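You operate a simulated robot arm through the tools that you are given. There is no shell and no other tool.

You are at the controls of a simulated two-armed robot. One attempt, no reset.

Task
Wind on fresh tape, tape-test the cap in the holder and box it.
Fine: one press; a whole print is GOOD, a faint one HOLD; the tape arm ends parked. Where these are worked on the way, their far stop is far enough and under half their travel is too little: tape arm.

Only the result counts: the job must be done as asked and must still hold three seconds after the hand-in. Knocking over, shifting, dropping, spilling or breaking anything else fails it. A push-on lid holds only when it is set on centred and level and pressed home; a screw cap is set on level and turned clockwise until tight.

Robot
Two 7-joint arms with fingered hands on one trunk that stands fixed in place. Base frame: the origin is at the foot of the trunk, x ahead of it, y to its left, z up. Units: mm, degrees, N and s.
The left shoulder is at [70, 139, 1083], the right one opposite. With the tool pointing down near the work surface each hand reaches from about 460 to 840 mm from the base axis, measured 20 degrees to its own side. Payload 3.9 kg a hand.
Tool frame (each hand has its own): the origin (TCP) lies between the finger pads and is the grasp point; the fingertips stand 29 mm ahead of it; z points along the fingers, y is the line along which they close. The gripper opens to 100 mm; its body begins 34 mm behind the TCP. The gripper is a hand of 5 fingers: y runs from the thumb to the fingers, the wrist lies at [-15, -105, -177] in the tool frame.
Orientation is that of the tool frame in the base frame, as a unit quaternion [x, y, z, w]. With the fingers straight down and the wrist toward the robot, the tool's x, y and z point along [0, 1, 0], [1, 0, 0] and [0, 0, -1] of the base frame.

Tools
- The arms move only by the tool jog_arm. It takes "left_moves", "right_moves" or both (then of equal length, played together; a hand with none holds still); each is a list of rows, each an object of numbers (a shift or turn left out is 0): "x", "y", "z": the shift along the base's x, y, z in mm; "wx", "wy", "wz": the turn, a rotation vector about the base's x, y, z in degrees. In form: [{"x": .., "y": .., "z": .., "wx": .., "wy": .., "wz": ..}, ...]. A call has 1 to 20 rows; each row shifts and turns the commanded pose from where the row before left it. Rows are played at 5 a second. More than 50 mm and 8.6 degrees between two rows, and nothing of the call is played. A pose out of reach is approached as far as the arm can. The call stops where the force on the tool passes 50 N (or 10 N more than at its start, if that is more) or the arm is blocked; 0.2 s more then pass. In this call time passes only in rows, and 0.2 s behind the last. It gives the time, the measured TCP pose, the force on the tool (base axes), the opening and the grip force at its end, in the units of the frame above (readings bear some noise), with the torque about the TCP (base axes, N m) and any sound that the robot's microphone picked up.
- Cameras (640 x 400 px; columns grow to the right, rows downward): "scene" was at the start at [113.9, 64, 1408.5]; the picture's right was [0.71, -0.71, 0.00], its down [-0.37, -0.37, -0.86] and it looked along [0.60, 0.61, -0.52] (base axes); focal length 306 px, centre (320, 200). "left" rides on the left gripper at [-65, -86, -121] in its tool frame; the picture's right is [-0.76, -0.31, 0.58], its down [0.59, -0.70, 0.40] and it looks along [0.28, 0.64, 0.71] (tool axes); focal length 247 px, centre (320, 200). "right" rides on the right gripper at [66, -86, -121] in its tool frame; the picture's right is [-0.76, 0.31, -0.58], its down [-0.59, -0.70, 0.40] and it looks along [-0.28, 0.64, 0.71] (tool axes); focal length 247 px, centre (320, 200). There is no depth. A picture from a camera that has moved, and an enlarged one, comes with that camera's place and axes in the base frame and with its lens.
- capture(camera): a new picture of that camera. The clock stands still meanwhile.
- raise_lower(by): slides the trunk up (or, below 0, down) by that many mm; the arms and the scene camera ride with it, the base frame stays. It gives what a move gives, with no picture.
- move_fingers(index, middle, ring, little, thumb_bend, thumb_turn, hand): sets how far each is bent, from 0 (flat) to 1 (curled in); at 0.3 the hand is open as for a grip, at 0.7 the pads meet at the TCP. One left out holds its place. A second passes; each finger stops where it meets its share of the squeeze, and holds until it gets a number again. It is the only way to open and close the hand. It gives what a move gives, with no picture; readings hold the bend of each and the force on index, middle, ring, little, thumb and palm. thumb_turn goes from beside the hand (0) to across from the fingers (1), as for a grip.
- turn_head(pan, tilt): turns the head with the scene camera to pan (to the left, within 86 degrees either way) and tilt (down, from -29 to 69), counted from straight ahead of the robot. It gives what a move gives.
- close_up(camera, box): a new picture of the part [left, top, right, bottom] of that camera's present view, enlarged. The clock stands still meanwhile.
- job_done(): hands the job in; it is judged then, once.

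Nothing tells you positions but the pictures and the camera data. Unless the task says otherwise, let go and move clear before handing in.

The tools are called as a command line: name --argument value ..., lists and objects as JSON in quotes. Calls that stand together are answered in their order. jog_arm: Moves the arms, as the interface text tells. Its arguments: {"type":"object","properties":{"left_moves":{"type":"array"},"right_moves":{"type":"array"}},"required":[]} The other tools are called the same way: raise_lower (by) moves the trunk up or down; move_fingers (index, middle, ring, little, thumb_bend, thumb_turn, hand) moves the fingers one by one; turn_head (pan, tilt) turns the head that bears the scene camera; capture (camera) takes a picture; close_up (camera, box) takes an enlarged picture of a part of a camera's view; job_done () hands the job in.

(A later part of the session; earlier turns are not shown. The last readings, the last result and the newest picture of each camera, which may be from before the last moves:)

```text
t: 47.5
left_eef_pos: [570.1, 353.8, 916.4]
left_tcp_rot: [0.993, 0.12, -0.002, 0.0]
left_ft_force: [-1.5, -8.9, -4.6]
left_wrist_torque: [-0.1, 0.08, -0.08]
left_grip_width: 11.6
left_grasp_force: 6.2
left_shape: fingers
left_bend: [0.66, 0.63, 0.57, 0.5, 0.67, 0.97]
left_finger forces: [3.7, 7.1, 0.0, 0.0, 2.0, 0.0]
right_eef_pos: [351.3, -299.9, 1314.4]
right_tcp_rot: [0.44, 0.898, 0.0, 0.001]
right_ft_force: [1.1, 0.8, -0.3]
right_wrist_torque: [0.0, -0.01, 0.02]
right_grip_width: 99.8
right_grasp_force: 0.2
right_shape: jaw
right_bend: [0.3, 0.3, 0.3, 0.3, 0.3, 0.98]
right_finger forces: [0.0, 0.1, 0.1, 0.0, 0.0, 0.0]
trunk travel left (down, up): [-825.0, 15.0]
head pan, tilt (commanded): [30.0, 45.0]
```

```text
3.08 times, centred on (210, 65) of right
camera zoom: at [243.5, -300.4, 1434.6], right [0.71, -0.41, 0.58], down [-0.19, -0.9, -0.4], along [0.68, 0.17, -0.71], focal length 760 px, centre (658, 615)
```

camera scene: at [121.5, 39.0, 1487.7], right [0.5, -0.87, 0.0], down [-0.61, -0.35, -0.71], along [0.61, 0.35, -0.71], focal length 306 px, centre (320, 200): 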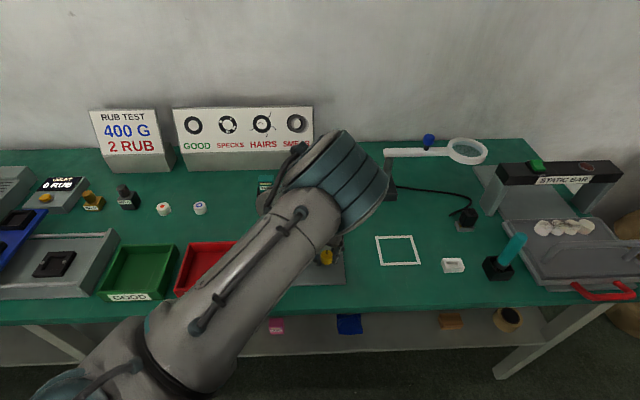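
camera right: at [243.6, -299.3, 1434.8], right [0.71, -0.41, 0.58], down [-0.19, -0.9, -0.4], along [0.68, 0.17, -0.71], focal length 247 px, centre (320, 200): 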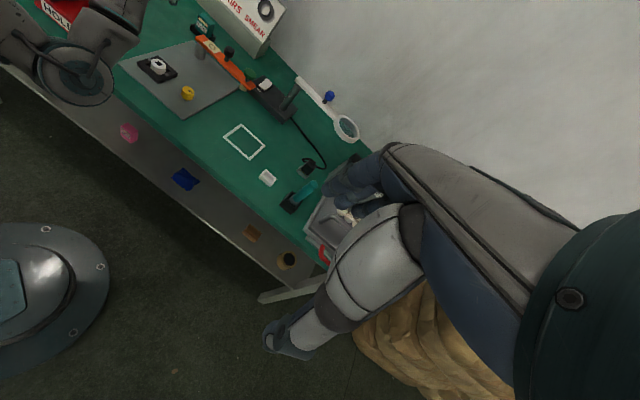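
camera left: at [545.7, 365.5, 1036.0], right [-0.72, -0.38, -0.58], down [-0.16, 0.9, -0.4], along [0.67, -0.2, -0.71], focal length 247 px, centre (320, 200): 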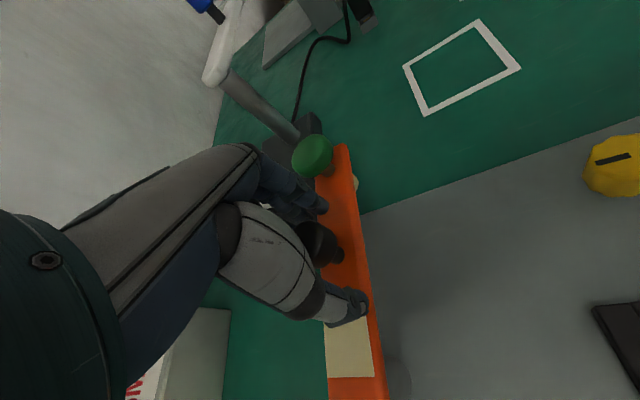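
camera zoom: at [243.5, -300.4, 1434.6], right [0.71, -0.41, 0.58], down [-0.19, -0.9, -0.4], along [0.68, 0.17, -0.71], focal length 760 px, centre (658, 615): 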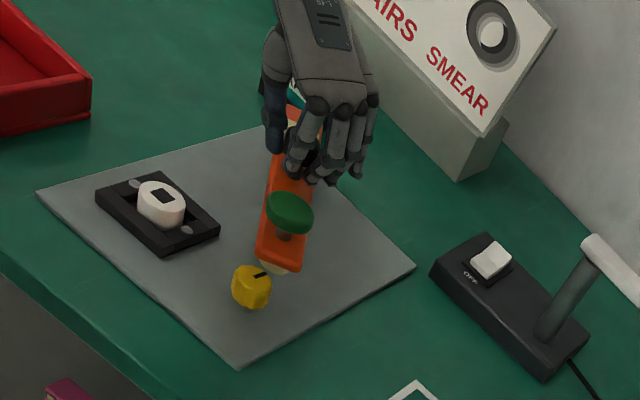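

The arm is at about −114° but the handle is slipping back in the pinch. I'll loosen slightly, re-centre on the handle and yaw the hand so the fingers sit behind it, then look.

move_fingers --hand "left" --index 0.5 --middle 0.5 --ring 0.5 --little 0.5 --thumb_bend 0.5

capture --camera "left"

close_up --camera "right" --box '[140, 0, 260, 100]'

```text
t: 48.5
left_eef_pos: [571.7, 354.8, 917.3]
left_tcp_rot: [0.993, 0.12, 0.0, 0.0]
left_ft_force: [-0.8, 1.0, 0.5]
left_wrist_torque: [0.01, -0.02, -0.01]
left_grip_width: 49.6
left_grasp_force: 0.0
left_shape: fingers
left_bend: [0.5, 0.5, 0.5, 0.5, 0.5, 0.97]
left_finger forces: [0.1, 0.1, 0.0, 0.1, 0.1, 0.0]
right_eef_pos: [351.5, -299.1, 1314.0]
right_tcp_rot: [0.44, 0.898, 0.0, 0.0]
right_ft_force: [0.2, 0.0, -0.3]
right_wrist_torque: [0.03, -0.01, 0.01]
right_grip_width: 99.7
right_grasp_force: 0.0
right_shape: jaw
right_bend: [0.3, 0.3, 0.3, 0.3, 0.3, 0.98]
right_finger forces: [0.0, 0.0, 0.1, 0.0, 0.0, 0.0]
trunk travel left (down, up): [-825.0, 15.0]
head pan, tilt (commanded): [30.0, 45.0]
```

```text
taken
camera left: at [487.4, 422.7, 1036.8], right [-0.81, 0.12, -0.58], down [0.4, 0.82, -0.4], along [0.43, -0.55, -0.71], focal length 247 px, centre (320, 200)
```

left: 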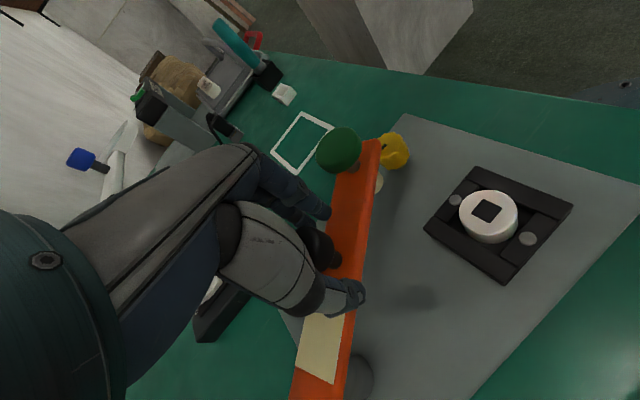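

```text
4.00 times, centred on (200, 50) of right
camera zoom: at [243.7, -299.1, 1434.8], right [0.71, -0.41, 0.58], down [-0.19, -0.9, -0.4], along [0.68, 0.17, -0.71], focal length 988 px, centre (800, 800)
```

zoom: 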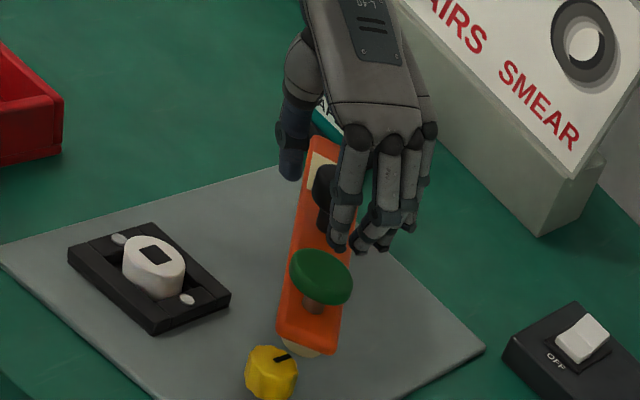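

The arm stays where it was left. I'll yaw the opened hand counter-clockwise about the handle so the fingers come behind it.

jog_arm --left_moves '[{"x": 1.5, "wz": 8}, {"x": 1.5, "wz": 8}, {"wz": 8}, {"wz": 8}, {"wz": 8}, {"wz": 8}]'

capture --camera "left"

close_up --camera "right" --box '[140, 0, 260, 100]'

```text
t: 49.9
left_eef_pos: [574.3, 354.5, 918.0]
left_tcp_rot: [0.857, 0.515, -0.001, 0.0]
left_ft_force: [-0.6, -0.2, 0.4]
left_wrist_torque: [-0.01, -0.02, 0.01]
left_grip_width: 49.8
left_grasp_force: 0.1
left_shape: fingers
left_bend: [0.5, 0.5, 0.5, 0.5, 0.5, 0.98]
left_finger forces: [0.0, 0.0, 0.0, 0.0, 0.0, 0.1]
right_eef_pos: [353.1, -299.7, 1314.3]
right_tcp_rot: [0.44, 0.898, 0.001, 0.0]
right_ft_force: [0.6, -0.6, 0.4]
right_wrist_torque: [0.0, -0.01, -0.03]
right_grip_width: 99.9
right_grasp_force: 0.1
right_shape: jaw
right_bend: [0.3, 0.3, 0.3, 0.3, 0.3, 0.98]
right_finger forces: [0.0, 0.1, 0.1, 0.0, 0.1, 0.1]
trunk travel left (down, up): [-825.0, 15.0]
head pan, tilt (commanded): [30.0, 45.0]
```

```text
taken
camera left: at [468.0, 337.4, 1037.1], right [-0.63, -0.52, -0.58], down [-0.34, 0.85, -0.4], along [0.7, -0.05, -0.71], focal length 247 px, centre (320, 200)
```

left: 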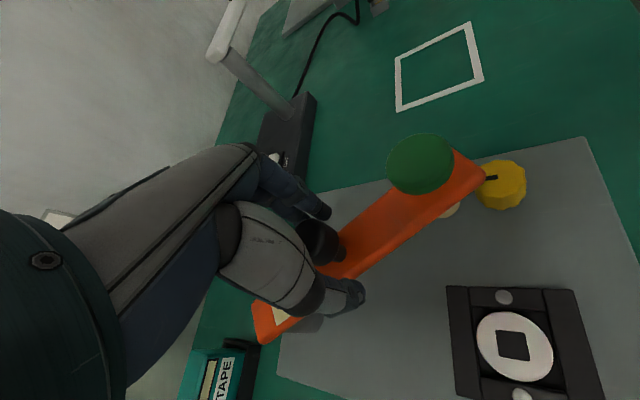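

```text
4.00 times, centred on (200, 50) of right
camera zoom: at [243.3, -299.7, 1434.8], right [0.71, -0.41, 0.58], down [-0.19, -0.9, -0.4], along [0.68, 0.17, -0.71], focal length 988 px, centre (800, 800)
```

zoom: 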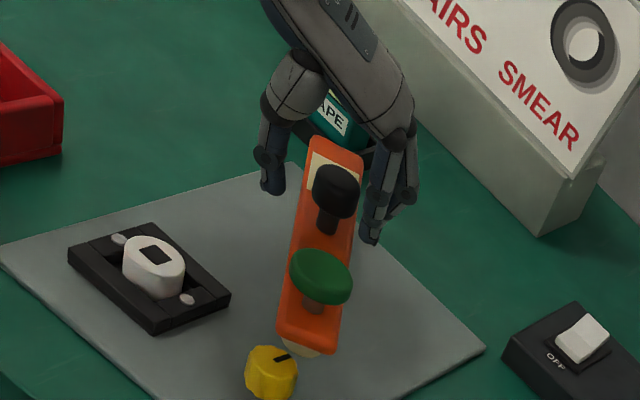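

The fingers are now behind the handle with the thumb in front. I'll grip again and swing on toward the holder.

move_fingers --hand "left" --index 0.66 --middle 0.66 --ring 0.58 --little 0.5 --thumb_bend 0.66

jog_arm --left_moves '[{"x": -12.5, "y": 6.9, "wz": -8}, {"x": -11.1, "y": 9.0, "wz": -8}]'

close_up --camera "right" --box '[120, 0, 260, 110]'

```text
t: 50.9
left_eef_pos: [573.1, 354.8, 917.5]
left_tcp_rot: [0.857, 0.515, 0.0, 0.0]
left_ft_force: [-0.8, -2.6, -2.2]
left_wrist_torque: [-0.04, 0.07, 0.01]
left_grip_width: 21.2
left_grasp_force: 4.4
left_shape: fingers
left_bend: [0.63, 0.64, 0.57, 0.5, 0.63, 0.97]
left_finger forces: [3.6, 2.0, 0.1, 0.0, 3.7, 0.1]
right_eef_pos: [351.9, -299.8, 1314.2]
right_tcp_rot: [0.44, 0.898, 0.001, 0.0]
right_ft_force: [0.3, 0.3, 0.2]
right_wrist_torque: [0.06, -0.01, 0.03]
right_grip_width: 99.9
right_grasp_force: 0.2
right_shape: jaw
right_bend: [0.3, 0.3, 0.3, 0.3, 0.3, 0.98]
right_finger forces: [0.0, 0.1, 0.0, 0.0, 0.0, 0.0]
trunk travel left (down, up): [-825.0, 15.0]
head pan, tilt (commanded): [30.0, 45.0]
```

```text
t: 51.5
left_eef_pos: [551.4, 371.1, 917.9]
left_tcp_rot: [0.921, 0.389, 0.0, -0.001]
left_ft_force: [-1.4, -1.7, -3.8]
left_wrist_torque: [-0.01, 0.06, -0.07]
left_grip_width: 21.2
left_grasp_force: 4.7
left_shape: fingers
left_bend: [0.63, 0.63, 0.57, 0.5, 0.63, 0.97]
left_finger forces: [3.2, 2.0, 0.0, 0.0, 3.6, 0.0]
right_eef_pos: [351.5, -298.7, 1315.2]
right_tcp_rot: [0.44, 0.898, -0.001, 0.0]
right_ft_force: [0.8, 0.2, 1.1]
right_wrist_torque: [0.01, -0.01, -0.02]
right_grip_width: 100.0
right_grasp_force: 0.1
right_shape: jaw
right_bend: [0.3, 0.3, 0.3, 0.3, 0.3, 0.98]
right_finger forces: [0.0, 0.1, 0.0, 0.0, 0.0, 0.0]
trunk travel left (down, up): [-825.0, 15.0]
head pan, tilt (commanded): [30.0, 45.0]
```

```text
3.64 times, centred on (190, 55) of right
camera zoom: at [243.3, -298.2, 1435.1], right [0.71, -0.41, 0.58], down [-0.19, -0.9, -0.4], along [0.68, 0.17, -0.71], focal length 898 px, centre (793, 727)
```

zoom: 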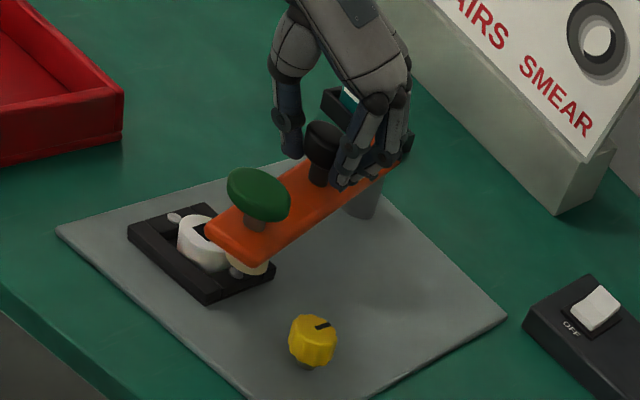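

The pad is nearing the cap. I'll finish the swing to the far stop in small steps, watching the force.

jog_arm --left_moves '[{"x": -9.3, "y": 10.8, "wz": -8}, {"x": -3.2, "y": 4.7, "wz": -4}]'

close_up --camera "right" --box '[120, 0, 260, 110]'

jog_arm --left_moves '[{"x": -2.0, "y": 3.5}, {"x": -2.0, "y": 3.5}]'

close_up --camera "right" --box '[120, 0, 260, 110]'

```text
t: 52.1
left_eef_pos: [538.3, 387.1, 917.4]
left_tcp_rot: [0.957, 0.291, -0.001, 0.0]
left_ft_force: [-0.5, -3.6, -3.2]
left_wrist_torque: [-0.04, 0.05, -0.04]
left_grip_width: 20.9
left_grasp_force: 4.7
left_shape: fingers
left_bend: [0.62, 0.63, 0.57, 0.5, 0.63, 0.97]
left_finger forces: [3.7, 2.5, 0.0, 0.0, 3.0, 0.0]
right_eef_pos: [352.9, -299.6, 1313.9]
right_tcp_rot: [0.44, 0.898, 0.0, 0.001]
right_ft_force: [-0.3, -0.4, -0.3]
right_wrist_torque: [-0.02, 0.01, 0.0]
right_grip_width: 99.9
right_grasp_force: 0.0
right_shape: jaw
right_bend: [0.3, 0.3, 0.3, 0.3, 0.3, 0.98]
right_finger forces: [0.1, 0.0, 0.0, 0.1, 0.0, 0.0]
trunk travel left (down, up): [-825.0, 15.0]
head pan, tilt (commanded): [30.0, 45.0]
```

```text
3.64 times, centred on (190, 55) of right
camera zoom: at [244.4, -299.6, 1434.6], right [0.71, -0.41, 0.58], down [-0.19, -0.9, -0.4], along [0.68, 0.17, -0.71], focal length 898 px, centre (793, 727)
```

zoom: 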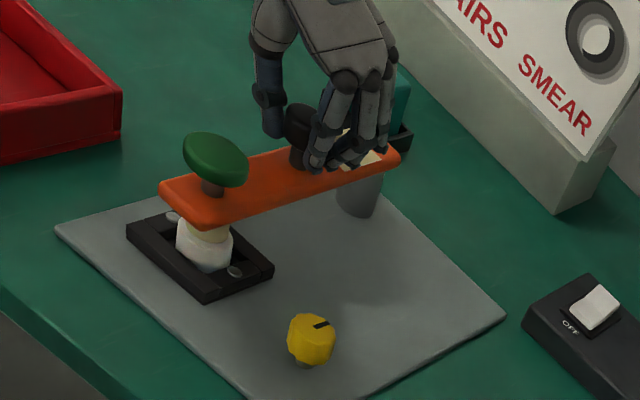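

```text
t: 52.7
left_eef_pos: [535.5, 390.2, 917.8]
left_tcp_rot: [0.957, 0.291, 0.001, 0.001]
left_ft_force: [5.1, -12.6, -2.7]
left_wrist_torque: [-0.23, -0.03, -0.07]
left_grip_width: 21.7
left_grasp_force: 7.3
left_shape: fingers
left_bend: [0.59, 0.6, 0.57, 0.5, 0.65, 0.97]
left_finger forces: [8.5, 5.1, 0.0, 0.1, 0.8, 0.0]
right_eef_pos: [352.9, -301.0, 1314.4]
right_tcp_rot: [0.441, 0.897, 0.001, 0.0]
right_ft_force: [-0.4, 0.2, 0.5]
right_wrist_torque: [0.01, 0.02, 0.0]
right_grip_width: 99.9
right_grasp_force: 0.0
right_shape: jaw
right_bend: [0.3, 0.3, 0.3, 0.3, 0.3, 0.98]
right_finger forces: [0.0, 0.0, 0.1, 0.0, 0.1, 0.1]
trunk travel left (down, up): [-825.0, 15.0]
head pan, tilt (commanded): [30.0, 45.0]
```

```text
3.64 times, centred on (190, 55) of right
camera zoom: at [245.0, -302.2, 1433.9], right [0.71, -0.41, 0.58], down [-0.2, -0.9, -0.4], along [0.68, 0.17, -0.71], focal length 898 px, centre (793, 727)
```

zoom: 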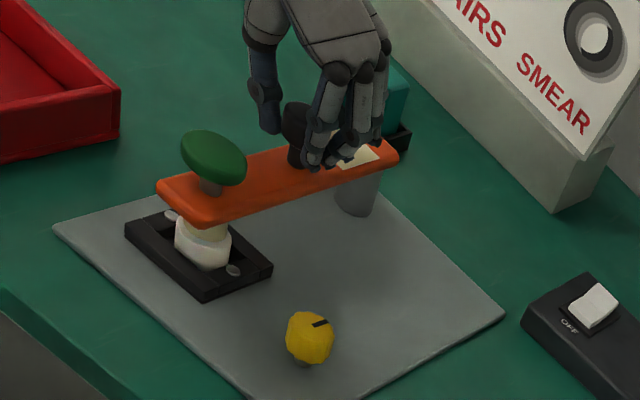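

The arm is against its far stop (force rose) with the pad over the cap. I'll open, re-centre and lift off the handle.

move_fingers --hand "left" --index 0.42 --middle 0.42 --ring 0.42 --little 0.42 --thumb_bend 0.42

jog_arm --left_moves '[{"x": 3, "y": -5}, {"z": 20}, {"z": 30}, {"z": 40}]'

close_up --camera "right" --box '[120, 0, 260, 110]'

capture --camera "left"

```text
t: 53.7
left_eef_pos: [534.9, 393.9, 917.7]
left_tcp_rot: [0.956, 0.292, 0.001, 0.0]
left_ft_force: [0.3, 0.3, 0.2]
left_wrist_torque: [0.0, 0.02, -0.03]
left_grip_width: 69.6
left_grasp_force: 0.0
left_shape: fingers
left_bend: [0.42, 0.42, 0.42, 0.42, 0.42, 0.97]
left_finger forces: [0.0, 0.1, 0.0, 0.0, 0.0, 0.0]
right_eef_pos: [351.6, -299.1, 1314.6]
right_tcp_rot: [0.44, 0.898, 0.0, 0.001]
right_ft_force: [-0.2, 0.1, 0.4]
right_wrist_torque: [0.01, -0.02, 0.04]
right_grip_width: 99.5
right_grasp_force: 0.0
right_shape: jaw
right_bend: [0.3, 0.3, 0.3, 0.3, 0.3, 0.98]
right_finger forces: [0.0, 0.0, 0.1, 0.0, 0.0, 0.1]
trunk travel left (down, up): [-825.0, 15.0]
head pan, tilt (commanded): [30.0, 45.0]
```

```text
t: 54.7
left_eef_pos: [536.6, 387.0, 1005.8]
left_tcp_rot: [0.957, 0.292, 0.001, 0.0]
left_ft_force: [-0.3, 0.1, -0.3]
left_wrist_torque: [0.0, -0.02, 0.0]
left_grip_width: 69.5
left_grasp_force: 0.0
left_shape: fingers
left_bend: [0.42, 0.42, 0.42, 0.42, 0.42, 0.98]
left_finger forces: [0.0, 0.1, 0.0, 0.1, 0.1, 0.0]
right_eef_pos: [350.6, -298.8, 1314.2]
right_tcp_rot: [0.439, 0.898, 0.001, 0.001]
right_ft_force: [0.4, -0.3, 0.3]
right_wrist_torque: [0.02, -0.03, -0.01]
right_grip_width: 99.6
right_grasp_force: 0.0
right_shape: jaw
right_bend: [0.3, 0.3, 0.3, 0.3, 0.3, 0.98]
right_finger forces: [0.0, 0.0, 0.0, 0.0, 0.0, 0.0]
trunk travel left (down, up): [-825.0, 15.0]
head pan, tilt (commanded): [30.0, 45.0]
```

```text
3.64 times, centred on (190, 55) of right
camera zoom: at [242.6, -300.0, 1434.8], right [0.71, -0.41, 0.58], down [-0.19, -0.9, -0.4], along [0.68, 0.17, -0.71], focal length 898 px, centre (793, 727)
```

zoom: 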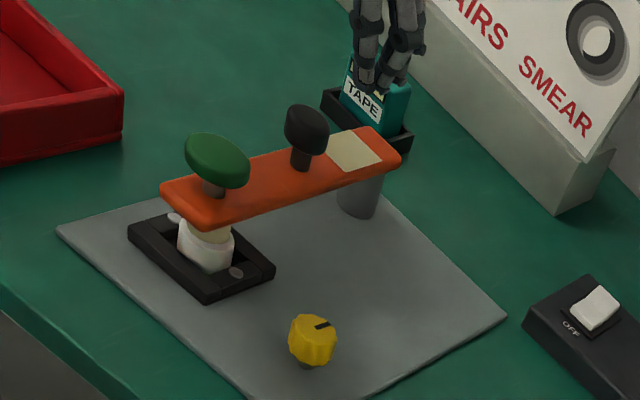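

```text
taken
camera left: at [433.9, 422.8, 1126.7], right [-0.8, -0.17, -0.58], down [0.1, 0.91, -0.4], along [0.59, -0.37, -0.71], focal length 247 px, centre (320, 200)
```

left: 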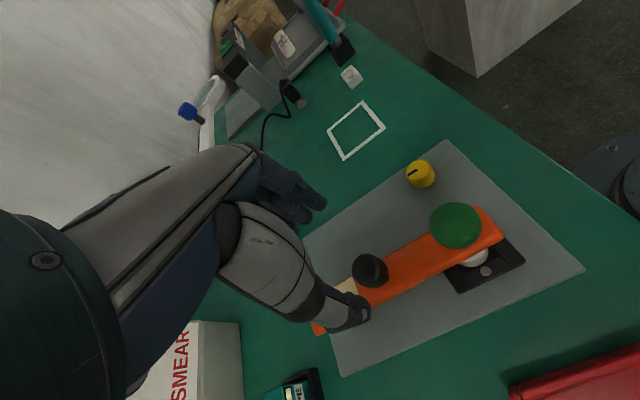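

The arm stays in place over the cap, and the green press knob is at about (466, 343), top z≈907. I'll form a three-finger point with the ring and little fingers curled out of the way, and move above the green knob.

move_fingers --hand "left" --index 0.7 --middle 0.7 --ring 1.0 --little 1.0 --thumb_bend 0.7

jog_arm --left_moves '[{"x": -23.3, "y": -14.7}, {"x": -23.3, "y": -14.7}, {"x": -23.4, "y": -14.6}]'

capture --camera "left"

close_up --camera "right" --box '[100, 0, 280, 130]'

```text
t: 55.7
left_eef_pos: [535.7, 388.2, 1007.0]
left_tcp_rot: [0.957, 0.291, 0.0, 0.0]
left_ft_force: [0.1, 0.9, -0.5]
left_wrist_torque: [0.02, 0.0, -0.02]
left_grip_width: 1.7
left_grasp_force: 0.0
left_shape: fingers
left_bend: [0.7, 0.7, 1.0, 1.0, 0.7, 0.98]
left_finger forces: [0.0, 0.1, 0.0, 0.0, 0.0, 0.0]
right_eef_pos: [351.8, -298.6, 1314.3]
right_tcp_rot: [0.44, 0.898, 0.0, 0.0]
right_ft_force: [0.0, 0.0, 0.1]
right_wrist_torque: [-0.01, 0.01, -0.02]
right_grip_width: 99.9
right_grasp_force: 0.1
right_shape: jaw
right_bend: [0.3, 0.3, 0.3, 0.3, 0.3, 0.98]
right_finger forces: [0.1, 0.1, 0.0, 0.0, 0.0, 0.0]
trunk travel left (down, up): [-825.0, 15.0]
head pan, tilt (commanded): [30.0, 45.0]
```

```text
t: 56.5
left_eef_pos: [466.5, 343.3, 1007.4]
left_tcp_rot: [0.957, 0.291, 0.0, -0.001]
left_ft_force: [0.3, -0.3, 0.1]
left_wrist_torque: [-0.01, -0.01, 0.0]
left_grip_width: 2.0
left_grasp_force: 0.0
left_shape: fingers
left_bend: [0.7, 0.7, 1.0, 1.0, 0.7, 0.98]
left_finger forces: [0.1, 0.0, 0.0, 0.0, 0.0, 0.0]
right_eef_pos: [351.5, -298.7, 1314.0]
right_tcp_rot: [0.44, 0.898, 0.002, 0.0]
right_ft_force: [-0.1, -0.1, -0.4]
right_wrist_torque: [-0.01, 0.0, -0.01]
right_grip_width: 99.8
right_grasp_force: 0.0
right_shape: jaw
right_bend: [0.3, 0.3, 0.3, 0.3, 0.3, 0.98]
right_finger forces: [0.1, 0.0, 0.1, 0.0, 0.1, 0.0]
trunk travel left (down, up): [-825.0, 15.0]
head pan, tilt (commanded): [30.0, 45.0]
```

```text
taken
camera left: at [364.0, 378.7, 1126.6], right [-0.8, -0.17, -0.58], down [0.1, 0.91, -0.4], along [0.59, -0.37, -0.71], focal length 247 px, centre (320, 200)
```

left: 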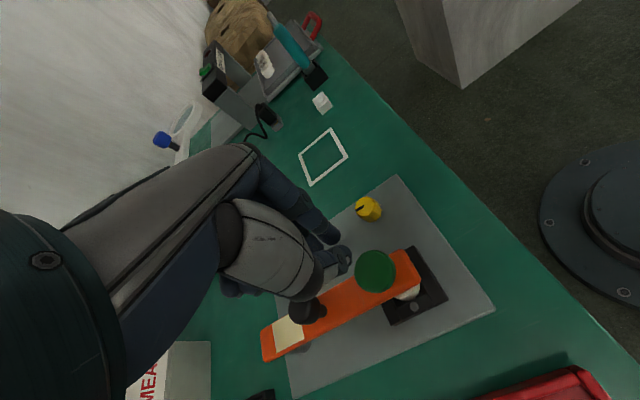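

```text
3.08 times, centred on (190, 65) of right
camera zoom: at [242.8, -299.6, 1434.9], right [0.71, -0.41, 0.58], down [-0.19, -0.9, -0.4], along [0.68, 0.17, -0.71], focal length 760 px, centre (720, 615)
```

zoom: 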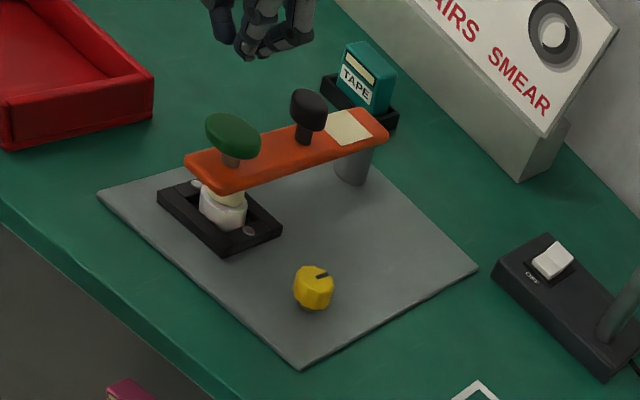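

I'll look closer at the finger point relative to the green knob before lowering.

close_up --camera "left" --box '[240, 160, 440, 320]'

jog_arm --left_moves '[{"z": -20}, {"z": -20}]'

close_up --camera "left" --box '[240, 160, 440, 320]'

close_up --camera "right" --box '[100, 0, 240, 110]'

```text
2.50 times, centred on (340, 240) of left
camera zoom: at [364.0, 378.7, 1126.6], right [-0.8, -0.17, -0.58], down [0.1, 0.91, -0.4], along [0.59, -0.37, -0.71], focal length 617 px, centre (270, 100)
```

zoom: 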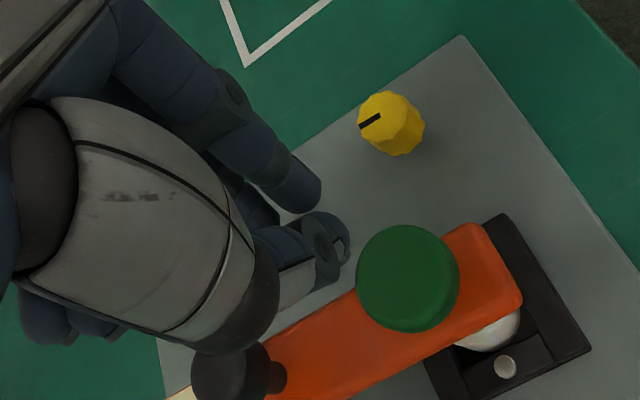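

```text
t: 57.1
left_eef_pos: [467.2, 343.5, 966.7]
left_tcp_rot: [0.957, 0.291, 0.0, 0.001]
left_ft_force: [-0.4, 0.3, 0.6]
left_wrist_torque: [-0.03, 0.01, 0.0]
left_grip_width: 1.8
left_grasp_force: 0.0
left_shape: fingers
left_bend: [0.7, 0.7, 1.0, 1.0, 0.7, 0.98]
left_finger forces: [0.1, 0.0, 0.1, 0.0, 0.0, 0.1]
right_eef_pos: [351.1, -298.3, 1314.3]
right_tcp_rot: [0.44, 0.898, 0.0, 0.0]
right_ft_force: [-0.7, -0.1, -0.2]
right_wrist_torque: [-0.02, -0.01, -0.01]
right_grip_width: 99.7
right_grasp_force: 0.1
right_shape: jaw
right_bend: [0.3, 0.3, 0.3, 0.3, 0.3, 0.98]
right_finger forces: [0.0, 0.1, 0.1, 0.0, 0.0, 0.0]
trunk travel left (down, up): [-825.0, 15.0]
head pan, tilt (commanded): [30.0, 45.0]
```

```text
2.50 times, centred on (340, 240) of left
camera zoom: at [365.2, 380.0, 1086.6], right [-0.8, -0.17, -0.58], down [0.1, 0.91, -0.4], along [0.59, -0.37, -0.71], focal length 617 px, centre (270, 100)
```

zoom: 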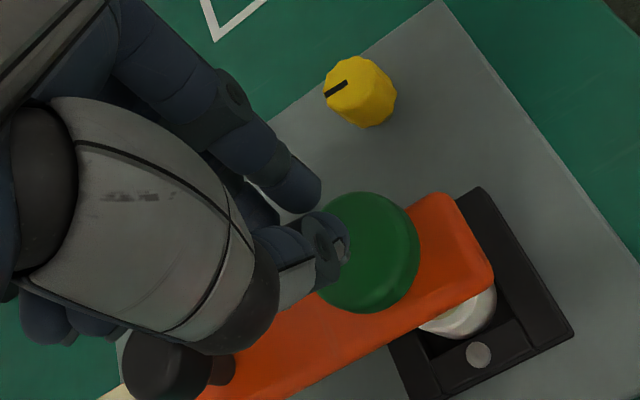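

```text
3.64 times, centred on (170, 55) of right
camera zoom: at [243.9, -298.8, 1434.9], right [0.71, -0.41, 0.58], down [-0.19, -0.9, -0.4], along [0.68, 0.17, -0.71], focal length 898 px, centre (866, 727)
```

zoom: 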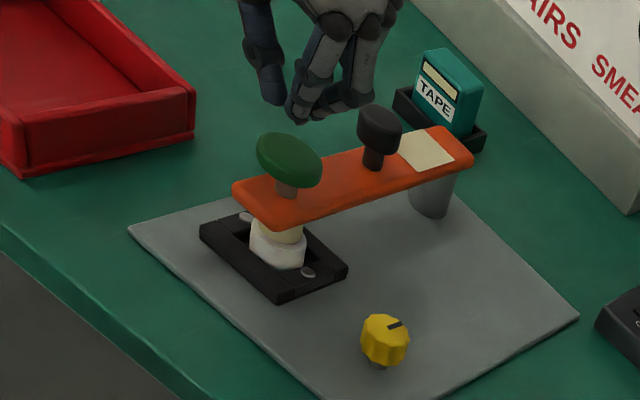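

The finger point lies over the green knob's centre. I'll lower to just above contact.

jog_arm --left_moves '[{"x": -0.5, "y": -1, "z": -10}, {"z": -10}, {"z": -4}]'

close_up --camera "left" --box '[240, 160, 440, 320]'

close_up --camera "right" --box '[120, 10, 220, 90]'

```text
t: 57.9
left_eef_pos: [465.6, 341.9, 943.6]
left_tcp_rot: [0.957, 0.291, 0.001, 0.0]
left_ft_force: [-0.6, -0.8, 0.0]
left_wrist_torque: [-0.02, 0.01, -0.01]
left_grip_width: 1.7
left_grasp_force: 0.1
left_shape: fingers
left_bend: [0.7, 0.7, 1.0, 1.0, 0.7, 0.98]
left_finger forces: [0.0, 0.0, 0.0, 0.0, 0.1, 0.1]
right_eef_pos: [351.8, -298.6, 1314.8]
right_tcp_rot: [0.439, 0.898, 0.001, -0.001]
right_ft_force: [0.1, 0.0, 0.3]
right_wrist_torque: [0.02, 0.02, -0.05]
right_grip_width: 99.6
right_grasp_force: 0.0
right_shape: jaw
right_bend: [0.3, 0.3, 0.3, 0.3, 0.3, 0.98]
right_finger forces: [0.0, 0.1, 0.0, 0.1, 0.0, 0.0]
trunk travel left (down, up): [-825.0, 15.0]
head pan, tilt (commanded): [30.0, 45.0]
```

```text
2.50 times, centred on (340, 240) of left
camera zoom: at [364.2, 378.3, 1063.2], right [-0.8, -0.17, -0.58], down [0.1, 0.91, -0.4], along [0.59, -0.37, -0.71], focal length 617 px, centre (270, 100)
```

zoom: 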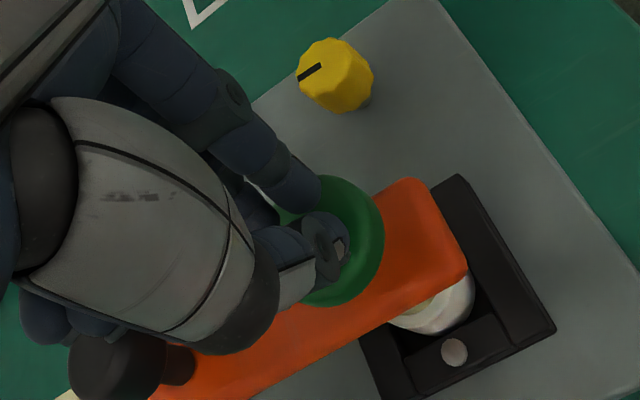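

```text
5.00 times, centred on (170, 50) of right
camera zoom: at [243.5, -299.2, 1434.9], right [0.71, -0.41, 0.58], down [-0.19, -0.9, -0.4], along [0.68, 0.17, -0.71], focal length 1235 px, centre (1070, 950)
```

zoom: 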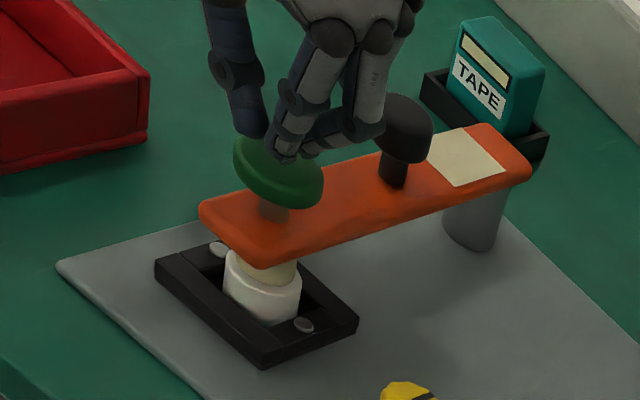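

Everything is lined up and free of contact. I'll press down in small steps now.

jog_arm --left_moves '[{"z": -2}, {"z": -2}, {"z": -2}, {"z": -2}, {"z": -2}]'

close_up --camera "right" --box '[120, 10, 220, 90]'

```text
t: 59.1
left_eef_pos: [465.3, 343.2, 934.4]
left_tcp_rot: [0.957, 0.291, 0.0, -0.001]
left_ft_force: [-0.2, -0.3, 2.1]
left_wrist_torque: [0.02, 0.02, 0.0]
left_grip_width: 1.3
left_grasp_force: 1.1
left_shape: fingers
left_bend: [0.7, 0.7, 1.0, 1.0, 0.7, 0.98]
left_finger forces: [0.1, 0.0, 0.0, 0.0, 2.9, 0.0]
right_eef_pos: [352.0, -299.0, 1314.4]
right_tcp_rot: [0.44, 0.898, 0.0, -0.001]
right_ft_force: [0.6, 1.0, -1.2]
right_wrist_torque: [-0.01, -0.02, 0.0]
right_grip_width: 99.7
right_grasp_force: 0.0
right_shape: jaw
right_bend: [0.3, 0.3, 0.3, 0.3, 0.3, 0.98]
right_finger forces: [0.1, 0.0, 0.1, 0.0, 0.1, 0.0]
trunk travel left (down, up): [-825.0, 15.0]
head pan, tilt (commanded): [30.0, 45.0]
```

```text
5.00 times, centred on (170, 50) of right
camera zoom: at [243.2, -299.3, 1434.9], right [0.71, -0.41, 0.58], down [-0.19, -0.9, -0.4], along [0.68, 0.17, -0.71], focal length 1235 px, centre (1070, 950)
```

zoom: 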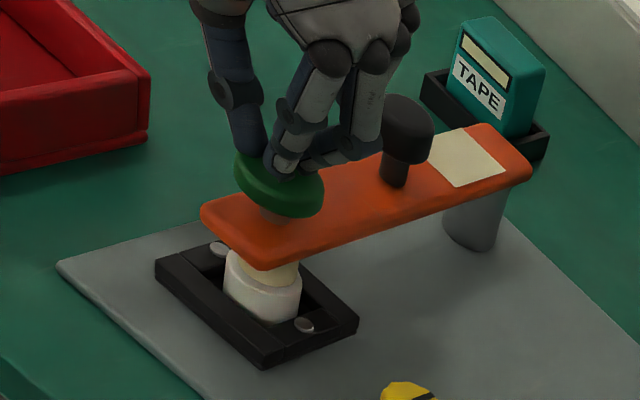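

Contact made (about 2 N) and the knob begins to go down. I'll keep pressing in the same stroke.

jog_arm --left_moves '[{"z": -2}, {"z": -2}, {"z": -2}]'

close_up --camera "right" --box '[120, 10, 220, 90]'

```text
t: 59.9
left_eef_pos: [466.7, 342.5, 927.6]
left_tcp_rot: [0.956, 0.293, 0.0, 0.0]
left_ft_force: [-0.4, 0.0, 5.2]
left_wrist_torque: [0.01, 0.08, 0.04]
left_grip_width: 0.5
left_grasp_force: 2.1
left_shape: fingers
left_bend: [0.7, 0.7, 1.0, 1.0, 0.71, 0.98]
left_finger forces: [0.0, 0.5, 0.0, 0.0, 4.3, 0.0]
right_eef_pos: [351.5, -299.9, 1314.9]
right_tcp_rot: [0.441, 0.898, 0.001, 0.001]
right_ft_force: [-0.4, 0.2, 0.4]
right_wrist_torque: [-0.02, 0.01, 0.01]
right_grip_width: 99.7
right_grasp_force: 0.1
right_shape: jaw
right_bend: [0.3, 0.3, 0.3, 0.3, 0.3, 0.98]
right_finger forces: [0.0, 0.0, 0.0, 0.0, 0.0, 0.0]
trunk travel left (down, up): [-825.0, 15.0]
head pan, tilt (commanded): [30.0, 45.0]
```

```text
5.00 times, centred on (170, 50) of right
camera zoom: at [243.1, -299.4, 1434.9], right [0.71, -0.41, 0.58], down [-0.19, -0.9, -0.4], along [0.68, 0.17, -0.71], focal length 1235 px, centre (1070, 950)
```

zoom: 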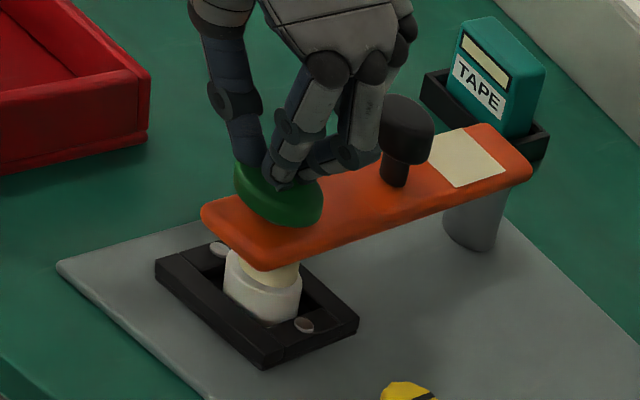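

The knob is nearly down to the arm. I'll keep pressing until it bottoms.

jog_arm --left_moves '[{"z": -2}, {"z": -2}]'

close_up --camera "right" --box '[120, 10, 220, 90]'

```text
t: 60.5
left_eef_pos: [466.7, 343.4, 923.8]
left_tcp_rot: [0.956, 0.292, 0.001, 0.0]
left_ft_force: [0.7, 0.7, 6.1]
left_wrist_torque: [0.03, 0.03, -0.01]
left_grip_width: 0.3
left_grasp_force: 3.4
left_shape: fingers
left_bend: [0.7, 0.7, 1.0, 1.0, 0.71, 0.98]
left_finger forces: [0.0, 1.2, 0.0, 0.0, 5.6, 0.1]
right_eef_pos: [350.8, -299.3, 1314.9]
right_tcp_rot: [0.441, 0.898, 0.0, 0.001]
right_ft_force: [0.6, 0.6, 0.0]
right_wrist_torque: [0.0, -0.01, 0.0]
right_grip_width: 99.7
right_grasp_force: 0.2
right_shape: jaw
right_bend: [0.3, 0.3, 0.3, 0.3, 0.3, 0.98]
right_finger forces: [0.0, 0.0, 0.1, 0.0, 0.0, 0.0]
trunk travel left (down, up): [-825.0, 15.0]
head pan, tilt (commanded): [30.0, 45.0]
```

```text
5.00 times, centred on (170, 50) of right
camera zoom: at [242.7, -299.7, 1435.0], right [0.71, -0.41, 0.58], down [-0.19, -0.9, -0.4], along [0.68, 0.17, -0.71], focal length 1235 px, centre (1070, 950)
```

zoom: 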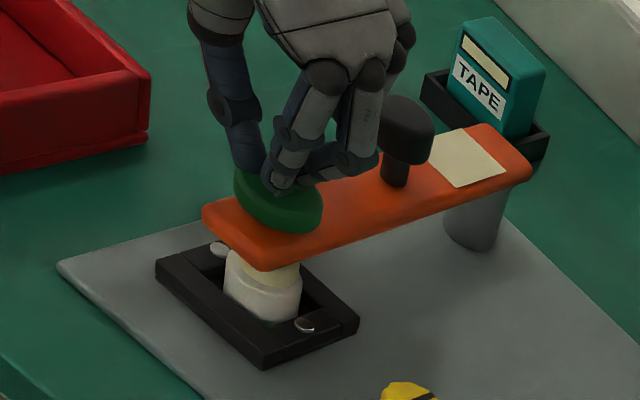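

The force is still only the spring (6 N). I'll continue down.

jog_arm --left_moves '[{"z": -2}, {"z": -2}, {"z": -1.5}]'

close_up --camera "right" --box '[120, 10, 220, 90]'

```text
t: 61.3
left_eef_pos: [465.5, 342.4, 921.7]
left_tcp_rot: [0.957, 0.291, 0.005, 0.0]
left_ft_force: [2.4, 1.5, 37.8]
left_wrist_torque: [0.01, 0.04, -0.04]
left_grip_width: 0.0
left_grasp_force: 19.2
left_shape: fingers
left_bend: [0.7, 0.71, 1.0, 1.0, 0.72, 0.98]
left_finger forces: [0.0, 14.2, 0.0, 0.1, 23.9, 0.0]
right_eef_pos: [347.8, -302.1, 1315.9]
right_tcp_rot: [0.44, 0.898, 0.002, 0.001]
right_ft_force: [0.7, 0.6, -0.3]
right_wrist_torque: [0.05, -0.01, 0.02]
right_grip_width: 99.9
right_grasp_force: 0.1
right_shape: jaw
right_bend: [0.3, 0.3, 0.3, 0.3, 0.3, 0.98]
right_finger forces: [0.1, 0.1, 0.1, 0.1, 0.0, 0.1]
trunk travel left (down, up): [-825.0, 15.0]
head pan, tilt (commanded): [30.0, 45.0]
```

```text
5.00 times, centred on (170, 50) of right
camera zoom: at [239.4, -302.3, 1435.3], right [0.7, -0.41, 0.58], down [-0.19, -0.9, -0.4], along [0.68, 0.17, -0.71], focal length 1235 px, centre (1070, 950)
```

zoom: 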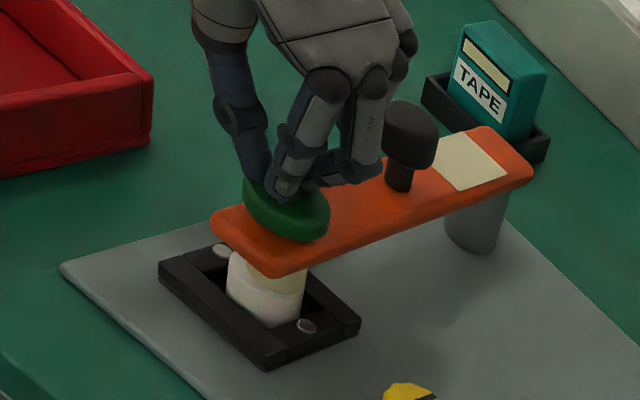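

The plunger bottomed out with about 38 N, a full press. I'll lift straight off in one go and look at the window.

jog_arm --left_moves '[{"z": 5}, {"z": 10}, {"z": 20}, {"z": 30}, {"z": 30}]'

close_up --camera "right" --box '[120, 0, 260, 110]'

close_up --camera "right" --box '[190, 20, 240, 60]'

```text
t: 62.5
left_eef_pos: [465.6, 341.9, 1015.0]
left_tcp_rot: [0.956, 0.292, -0.001, -0.001]
left_ft_force: [-0.4, -0.2, -0.7]
left_wrist_torque: [0.01, -0.01, 0.0]
left_grip_width: 1.0
left_grasp_force: 0.2
left_shape: fingers
left_bend: [0.7, 0.7, 1.0, 1.0, 0.7, 0.98]
left_finger forces: [0.0, 0.1, 0.0, 0.0, 0.0, 0.0]
right_eef_pos: [350.3, -299.3, 1314.6]
right_tcp_rot: [0.439, 0.898, 0.001, 0.0]
right_ft_force: [-0.6, 0.4, -0.1]
right_wrist_torque: [-0.04, 0.01, 0.01]
right_grip_width: 99.5
right_grasp_force: 0.1
right_shape: jaw
right_bend: [0.3, 0.3, 0.3, 0.3, 0.3, 0.98]
right_finger forces: [0.0, 0.0, 0.1, 0.1, 0.1, 0.1]
trunk travel left (down, up): [-825.0, 15.0]
head pan, tilt (commanded): [30.0, 45.0]
```

```text
3.64 times, centred on (190, 55) of right
camera zoom: at [242.5, -299.9, 1434.8], right [0.71, -0.41, 0.58], down [-0.19, -0.9, -0.4], along [0.68, 0.17, -0.71], focal length 898 px, centre (793, 727)
```

zoom: 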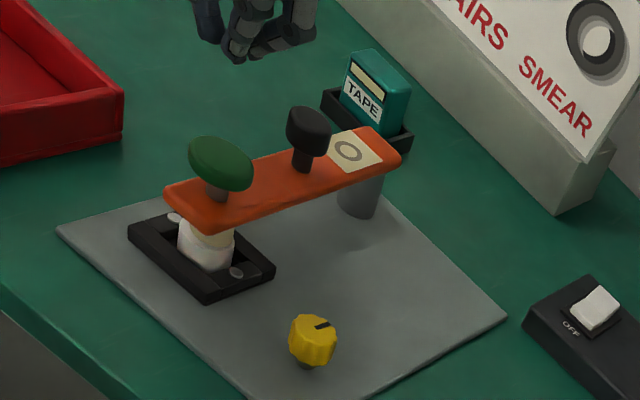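

```text
10.00 times, centred on (215, 40) of right
camera zoom: at [242.5, -299.9, 1434.8], right [0.71, -0.41, 0.58], down [-0.19, -0.9, -0.4], along [0.68, 0.17, -0.71], focal length 2470 px, centre (1370, 1800)
```

zoom: 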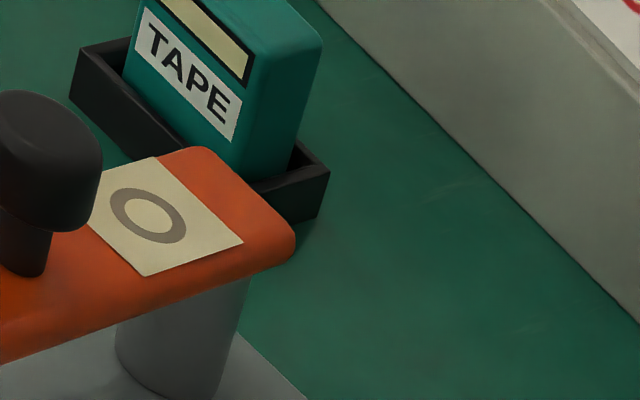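

A ring print has appeared in the window; I'll judge it once the arm is parked and the view is clear. Next I'll open the hand, yaw to about −100° and go above the black handle for the return swing.

move_fingers --hand "left" --index 0.42 --middle 0.42 --ring 0.42 --little 0.42 --thumb_bend 0.42

jog_arm --left_moves '[{"x": 12, "y": 7.5, "wz": -7.7}, {"x": 12, "y": 7.5, "wz": -7.7}, {"x": 12, "y": 7.5, "wz": -7.7}, {"x": 12, "y": 7.5, "wz": -7.7}, {"x": 12, "y": 7.5, "wz": -7.7}, {"x": 12, "y": 7.5, "wz": -7.7}]'

capture --camera "left"

close_up --camera "right" --box '[120, 0, 260, 110]'

```text
t: 63.5
left_eef_pos: [468.0, 343.6, 1013.3]
left_tcp_rot: [0.957, 0.292, 0.001, 0.0]
left_ft_force: [-0.2, -0.1, 0.3]
left_wrist_torque: [0.01, -0.01, 0.0]
left_grip_width: 69.6
left_grasp_force: 0.1
left_shape: fingers
left_bend: [0.42, 0.42, 0.42, 0.42, 0.42, 0.98]
left_finger forces: [0.0, 0.0, 0.1, 0.0, 0.0, 0.1]
right_eef_pos: [351.3, -298.6, 1314.0]
right_tcp_rot: [0.441, 0.898, 0.0, 0.0]
right_ft_force: [-0.8, -0.7, 0.3]
right_wrist_torque: [0.01, 0.0, 0.02]
right_grip_width: 100.2
right_grasp_force: 0.1
right_shape: jaw
right_bend: [0.3, 0.3, 0.3, 0.3, 0.3, 0.98]
right_finger forces: [0.0, 0.0, 0.1, 0.1, 0.0, 0.0]
trunk travel left (down, up): [-825.0, 15.0]
head pan, tilt (commanded): [30.0, 45.0]
```

```text
t: 64.9
left_eef_pos: [540.1, 387.6, 1012.3]
left_tcp_rot: [0.994, -0.108, -0.002, 0.001]
left_ft_force: [0.7, 0.6, -0.1]
left_wrist_torque: [0.02, 0.03, -0.02]
left_grip_width: 69.5
left_grasp_force: 0.0
left_shape: fingers
left_bend: [0.42, 0.42, 0.42, 0.42, 0.42, 0.98]
left_finger forces: [0.1, 0.0, 0.0, 0.0, 0.0, 0.0]
right_eef_pos: [353.6, -299.2, 1313.6]
right_tcp_rot: [0.441, 0.898, 0.0, 0.0]
right_ft_force: [0.2, -0.5, -0.1]
right_wrist_torque: [-0.05, 0.02, 0.02]
right_grip_width: 99.9
right_grasp_force: 0.0
right_shape: jaw
right_bend: [0.3, 0.3, 0.3, 0.3, 0.3, 0.98]
right_finger forces: [0.0, 0.0, 0.0, 0.1, 0.0, 0.0]
trunk travel left (down, up): [-825.0, 15.0]
head pan, tilt (commanded): [30.0, 45.0]
```

```text
taken
camera left: at [494.9, 486.2, 1132.0], right [-0.67, 0.46, -0.57], down [0.73, 0.56, -0.4], along [0.14, -0.69, -0.71], focal length 247 px, centre (320, 200)
```

left: 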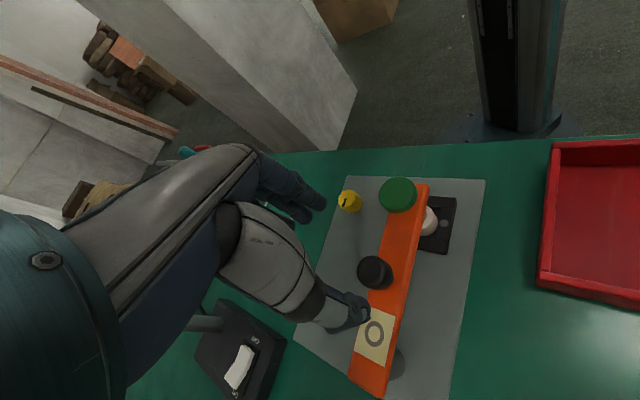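

```text
3.64 times, centred on (190, 55) of right
camera zoom: at [245.7, -299.5, 1434.4], right [0.71, -0.41, 0.58], down [-0.19, -0.9, -0.4], along [0.68, 0.17, -0.71], focal length 898 px, centre (793, 727)
```

zoom: 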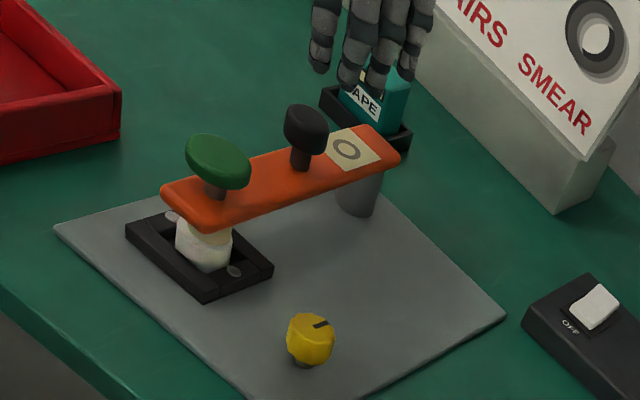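

Here the left camera sees the window well. I'll zoom in on the print now.

close_up --camera "left" --box '[350, 305, 400, 355]'

close_up --camera "left" --box '[330, 160, 470, 390]'

close_up --camera "right" --box '[185, 0, 265, 60]'

```text
8.00 times, centred on (375, 330) of left
camera zoom: at [494.9, 486.2, 1132.0], right [-0.67, 0.46, -0.57], down [0.73, 0.56, -0.4], along [0.14, -0.69, -0.71], focal length 1976 px, centre (-120, -840)
```

zoom: 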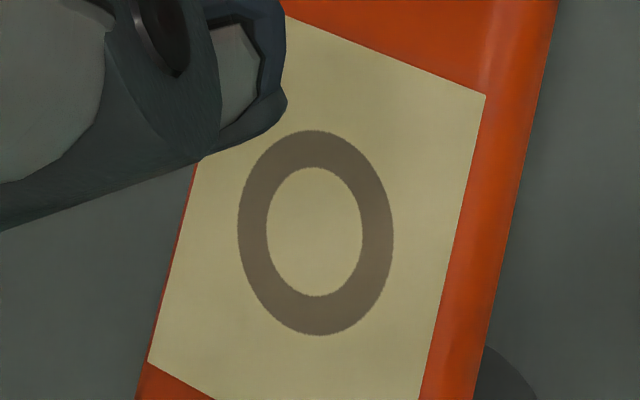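

```text
1.74 times, centred on (400, 275) of left
camera zoom: at [494.9, 486.2, 1132.0], right [-0.67, 0.46, -0.57], down [0.73, 0.56, -0.4], along [0.14, -0.69, -0.71], focal length 430 px, centre (181, 70)
```

zoom: 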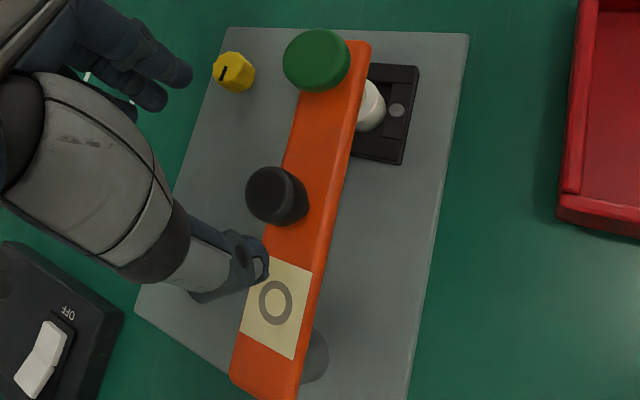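

```text
6.67 times, centred on (225, 30) of right
camera zoom: at [245.7, -299.5, 1434.4], right [0.71, -0.41, 0.58], down [-0.19, -0.9, -0.4], along [0.68, 0.17, -0.71], focal length 1646 px, centre (953, 1333)
```

zoom: 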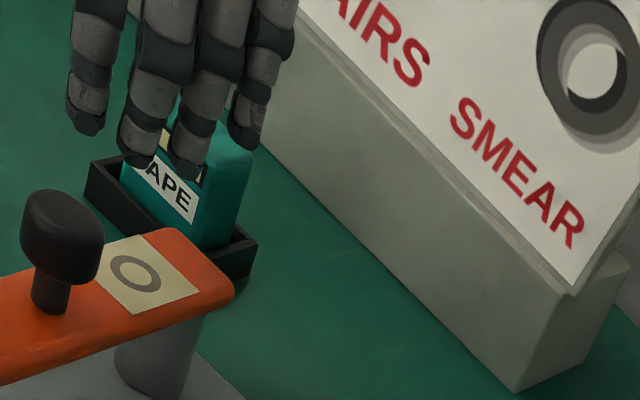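

The tape print is a complete, even ring of medium tone; I'll also compare with the cap and from the head camera after parking. Now I'll lower onto the handle for the return swing.

jog_arm --left_moves '[{"x": -4, "y": 2, "z": -25}, {"z": -25}, {"z": -25}, {"z": -20}]'

capture --camera "left"

close_up --camera "right" --box '[120, 0, 260, 110]'

```text
t: 65.9
left_eef_pos: [536.1, 390.6, 916.8]
left_tcp_rot: [0.994, -0.108, -0.001, 0.0]
left_ft_force: [0.4, -0.5, 0.7]
left_wrist_torque: [0.08, 0.03, 0.02]
left_grip_width: 69.4
left_grasp_force: 0.0
left_shape: fingers
left_bend: [0.42, 0.42, 0.42, 0.42, 0.42, 0.98]
left_finger forces: [0.0, 0.1, 0.1, 0.0, 0.0, 0.0]
right_eef_pos: [352.8, -298.5, 1314.6]
right_tcp_rot: [0.44, 0.898, 0.0, 0.0]
right_ft_force: [-0.5, -0.4, -0.1]
right_wrist_torque: [-0.03, -0.02, 0.0]
right_grip_width: 99.8
right_grasp_force: 0.0
right_shape: jaw
right_bend: [0.3, 0.3, 0.3, 0.3, 0.3, 0.98]
right_finger forces: [0.1, 0.0, 0.1, 0.1, 0.0, 0.1]
trunk travel left (down, up): [-825.0, 15.0]
head pan, tilt (commanded): [30.0, 45.0]
```

```text
taken
camera left: at [490.3, 488.8, 1037.0], right [-0.67, 0.46, -0.58], down [0.72, 0.56, -0.4], along [0.14, -0.69, -0.71], focal length 247 px, centre (320, 200)
```

left: 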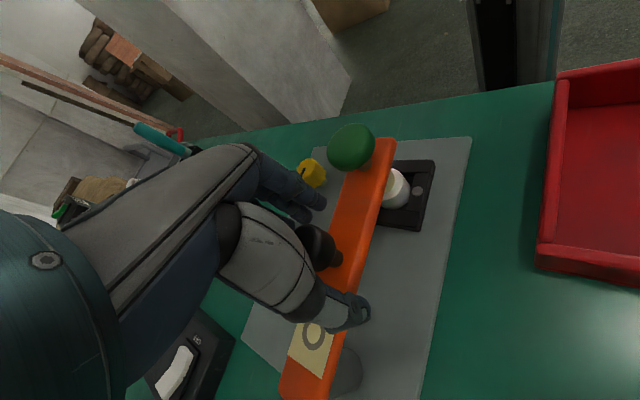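

```text
3.64 times, centred on (190, 55) of right
camera zoom: at [244.3, -298.6, 1434.9], right [0.71, -0.41, 0.58], down [-0.19, -0.9, -0.4], along [0.68, 0.17, -0.71], focal length 898 px, centre (793, 727)
```

zoom: 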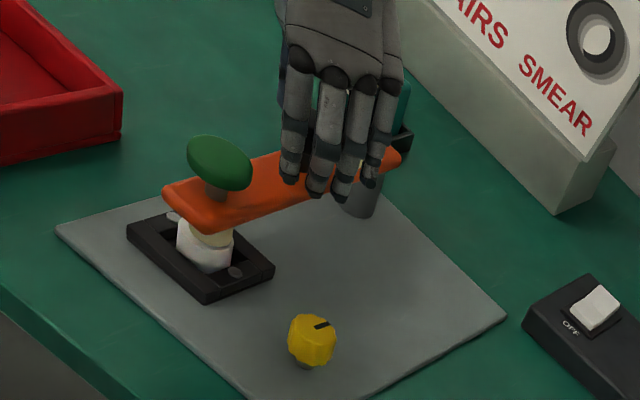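

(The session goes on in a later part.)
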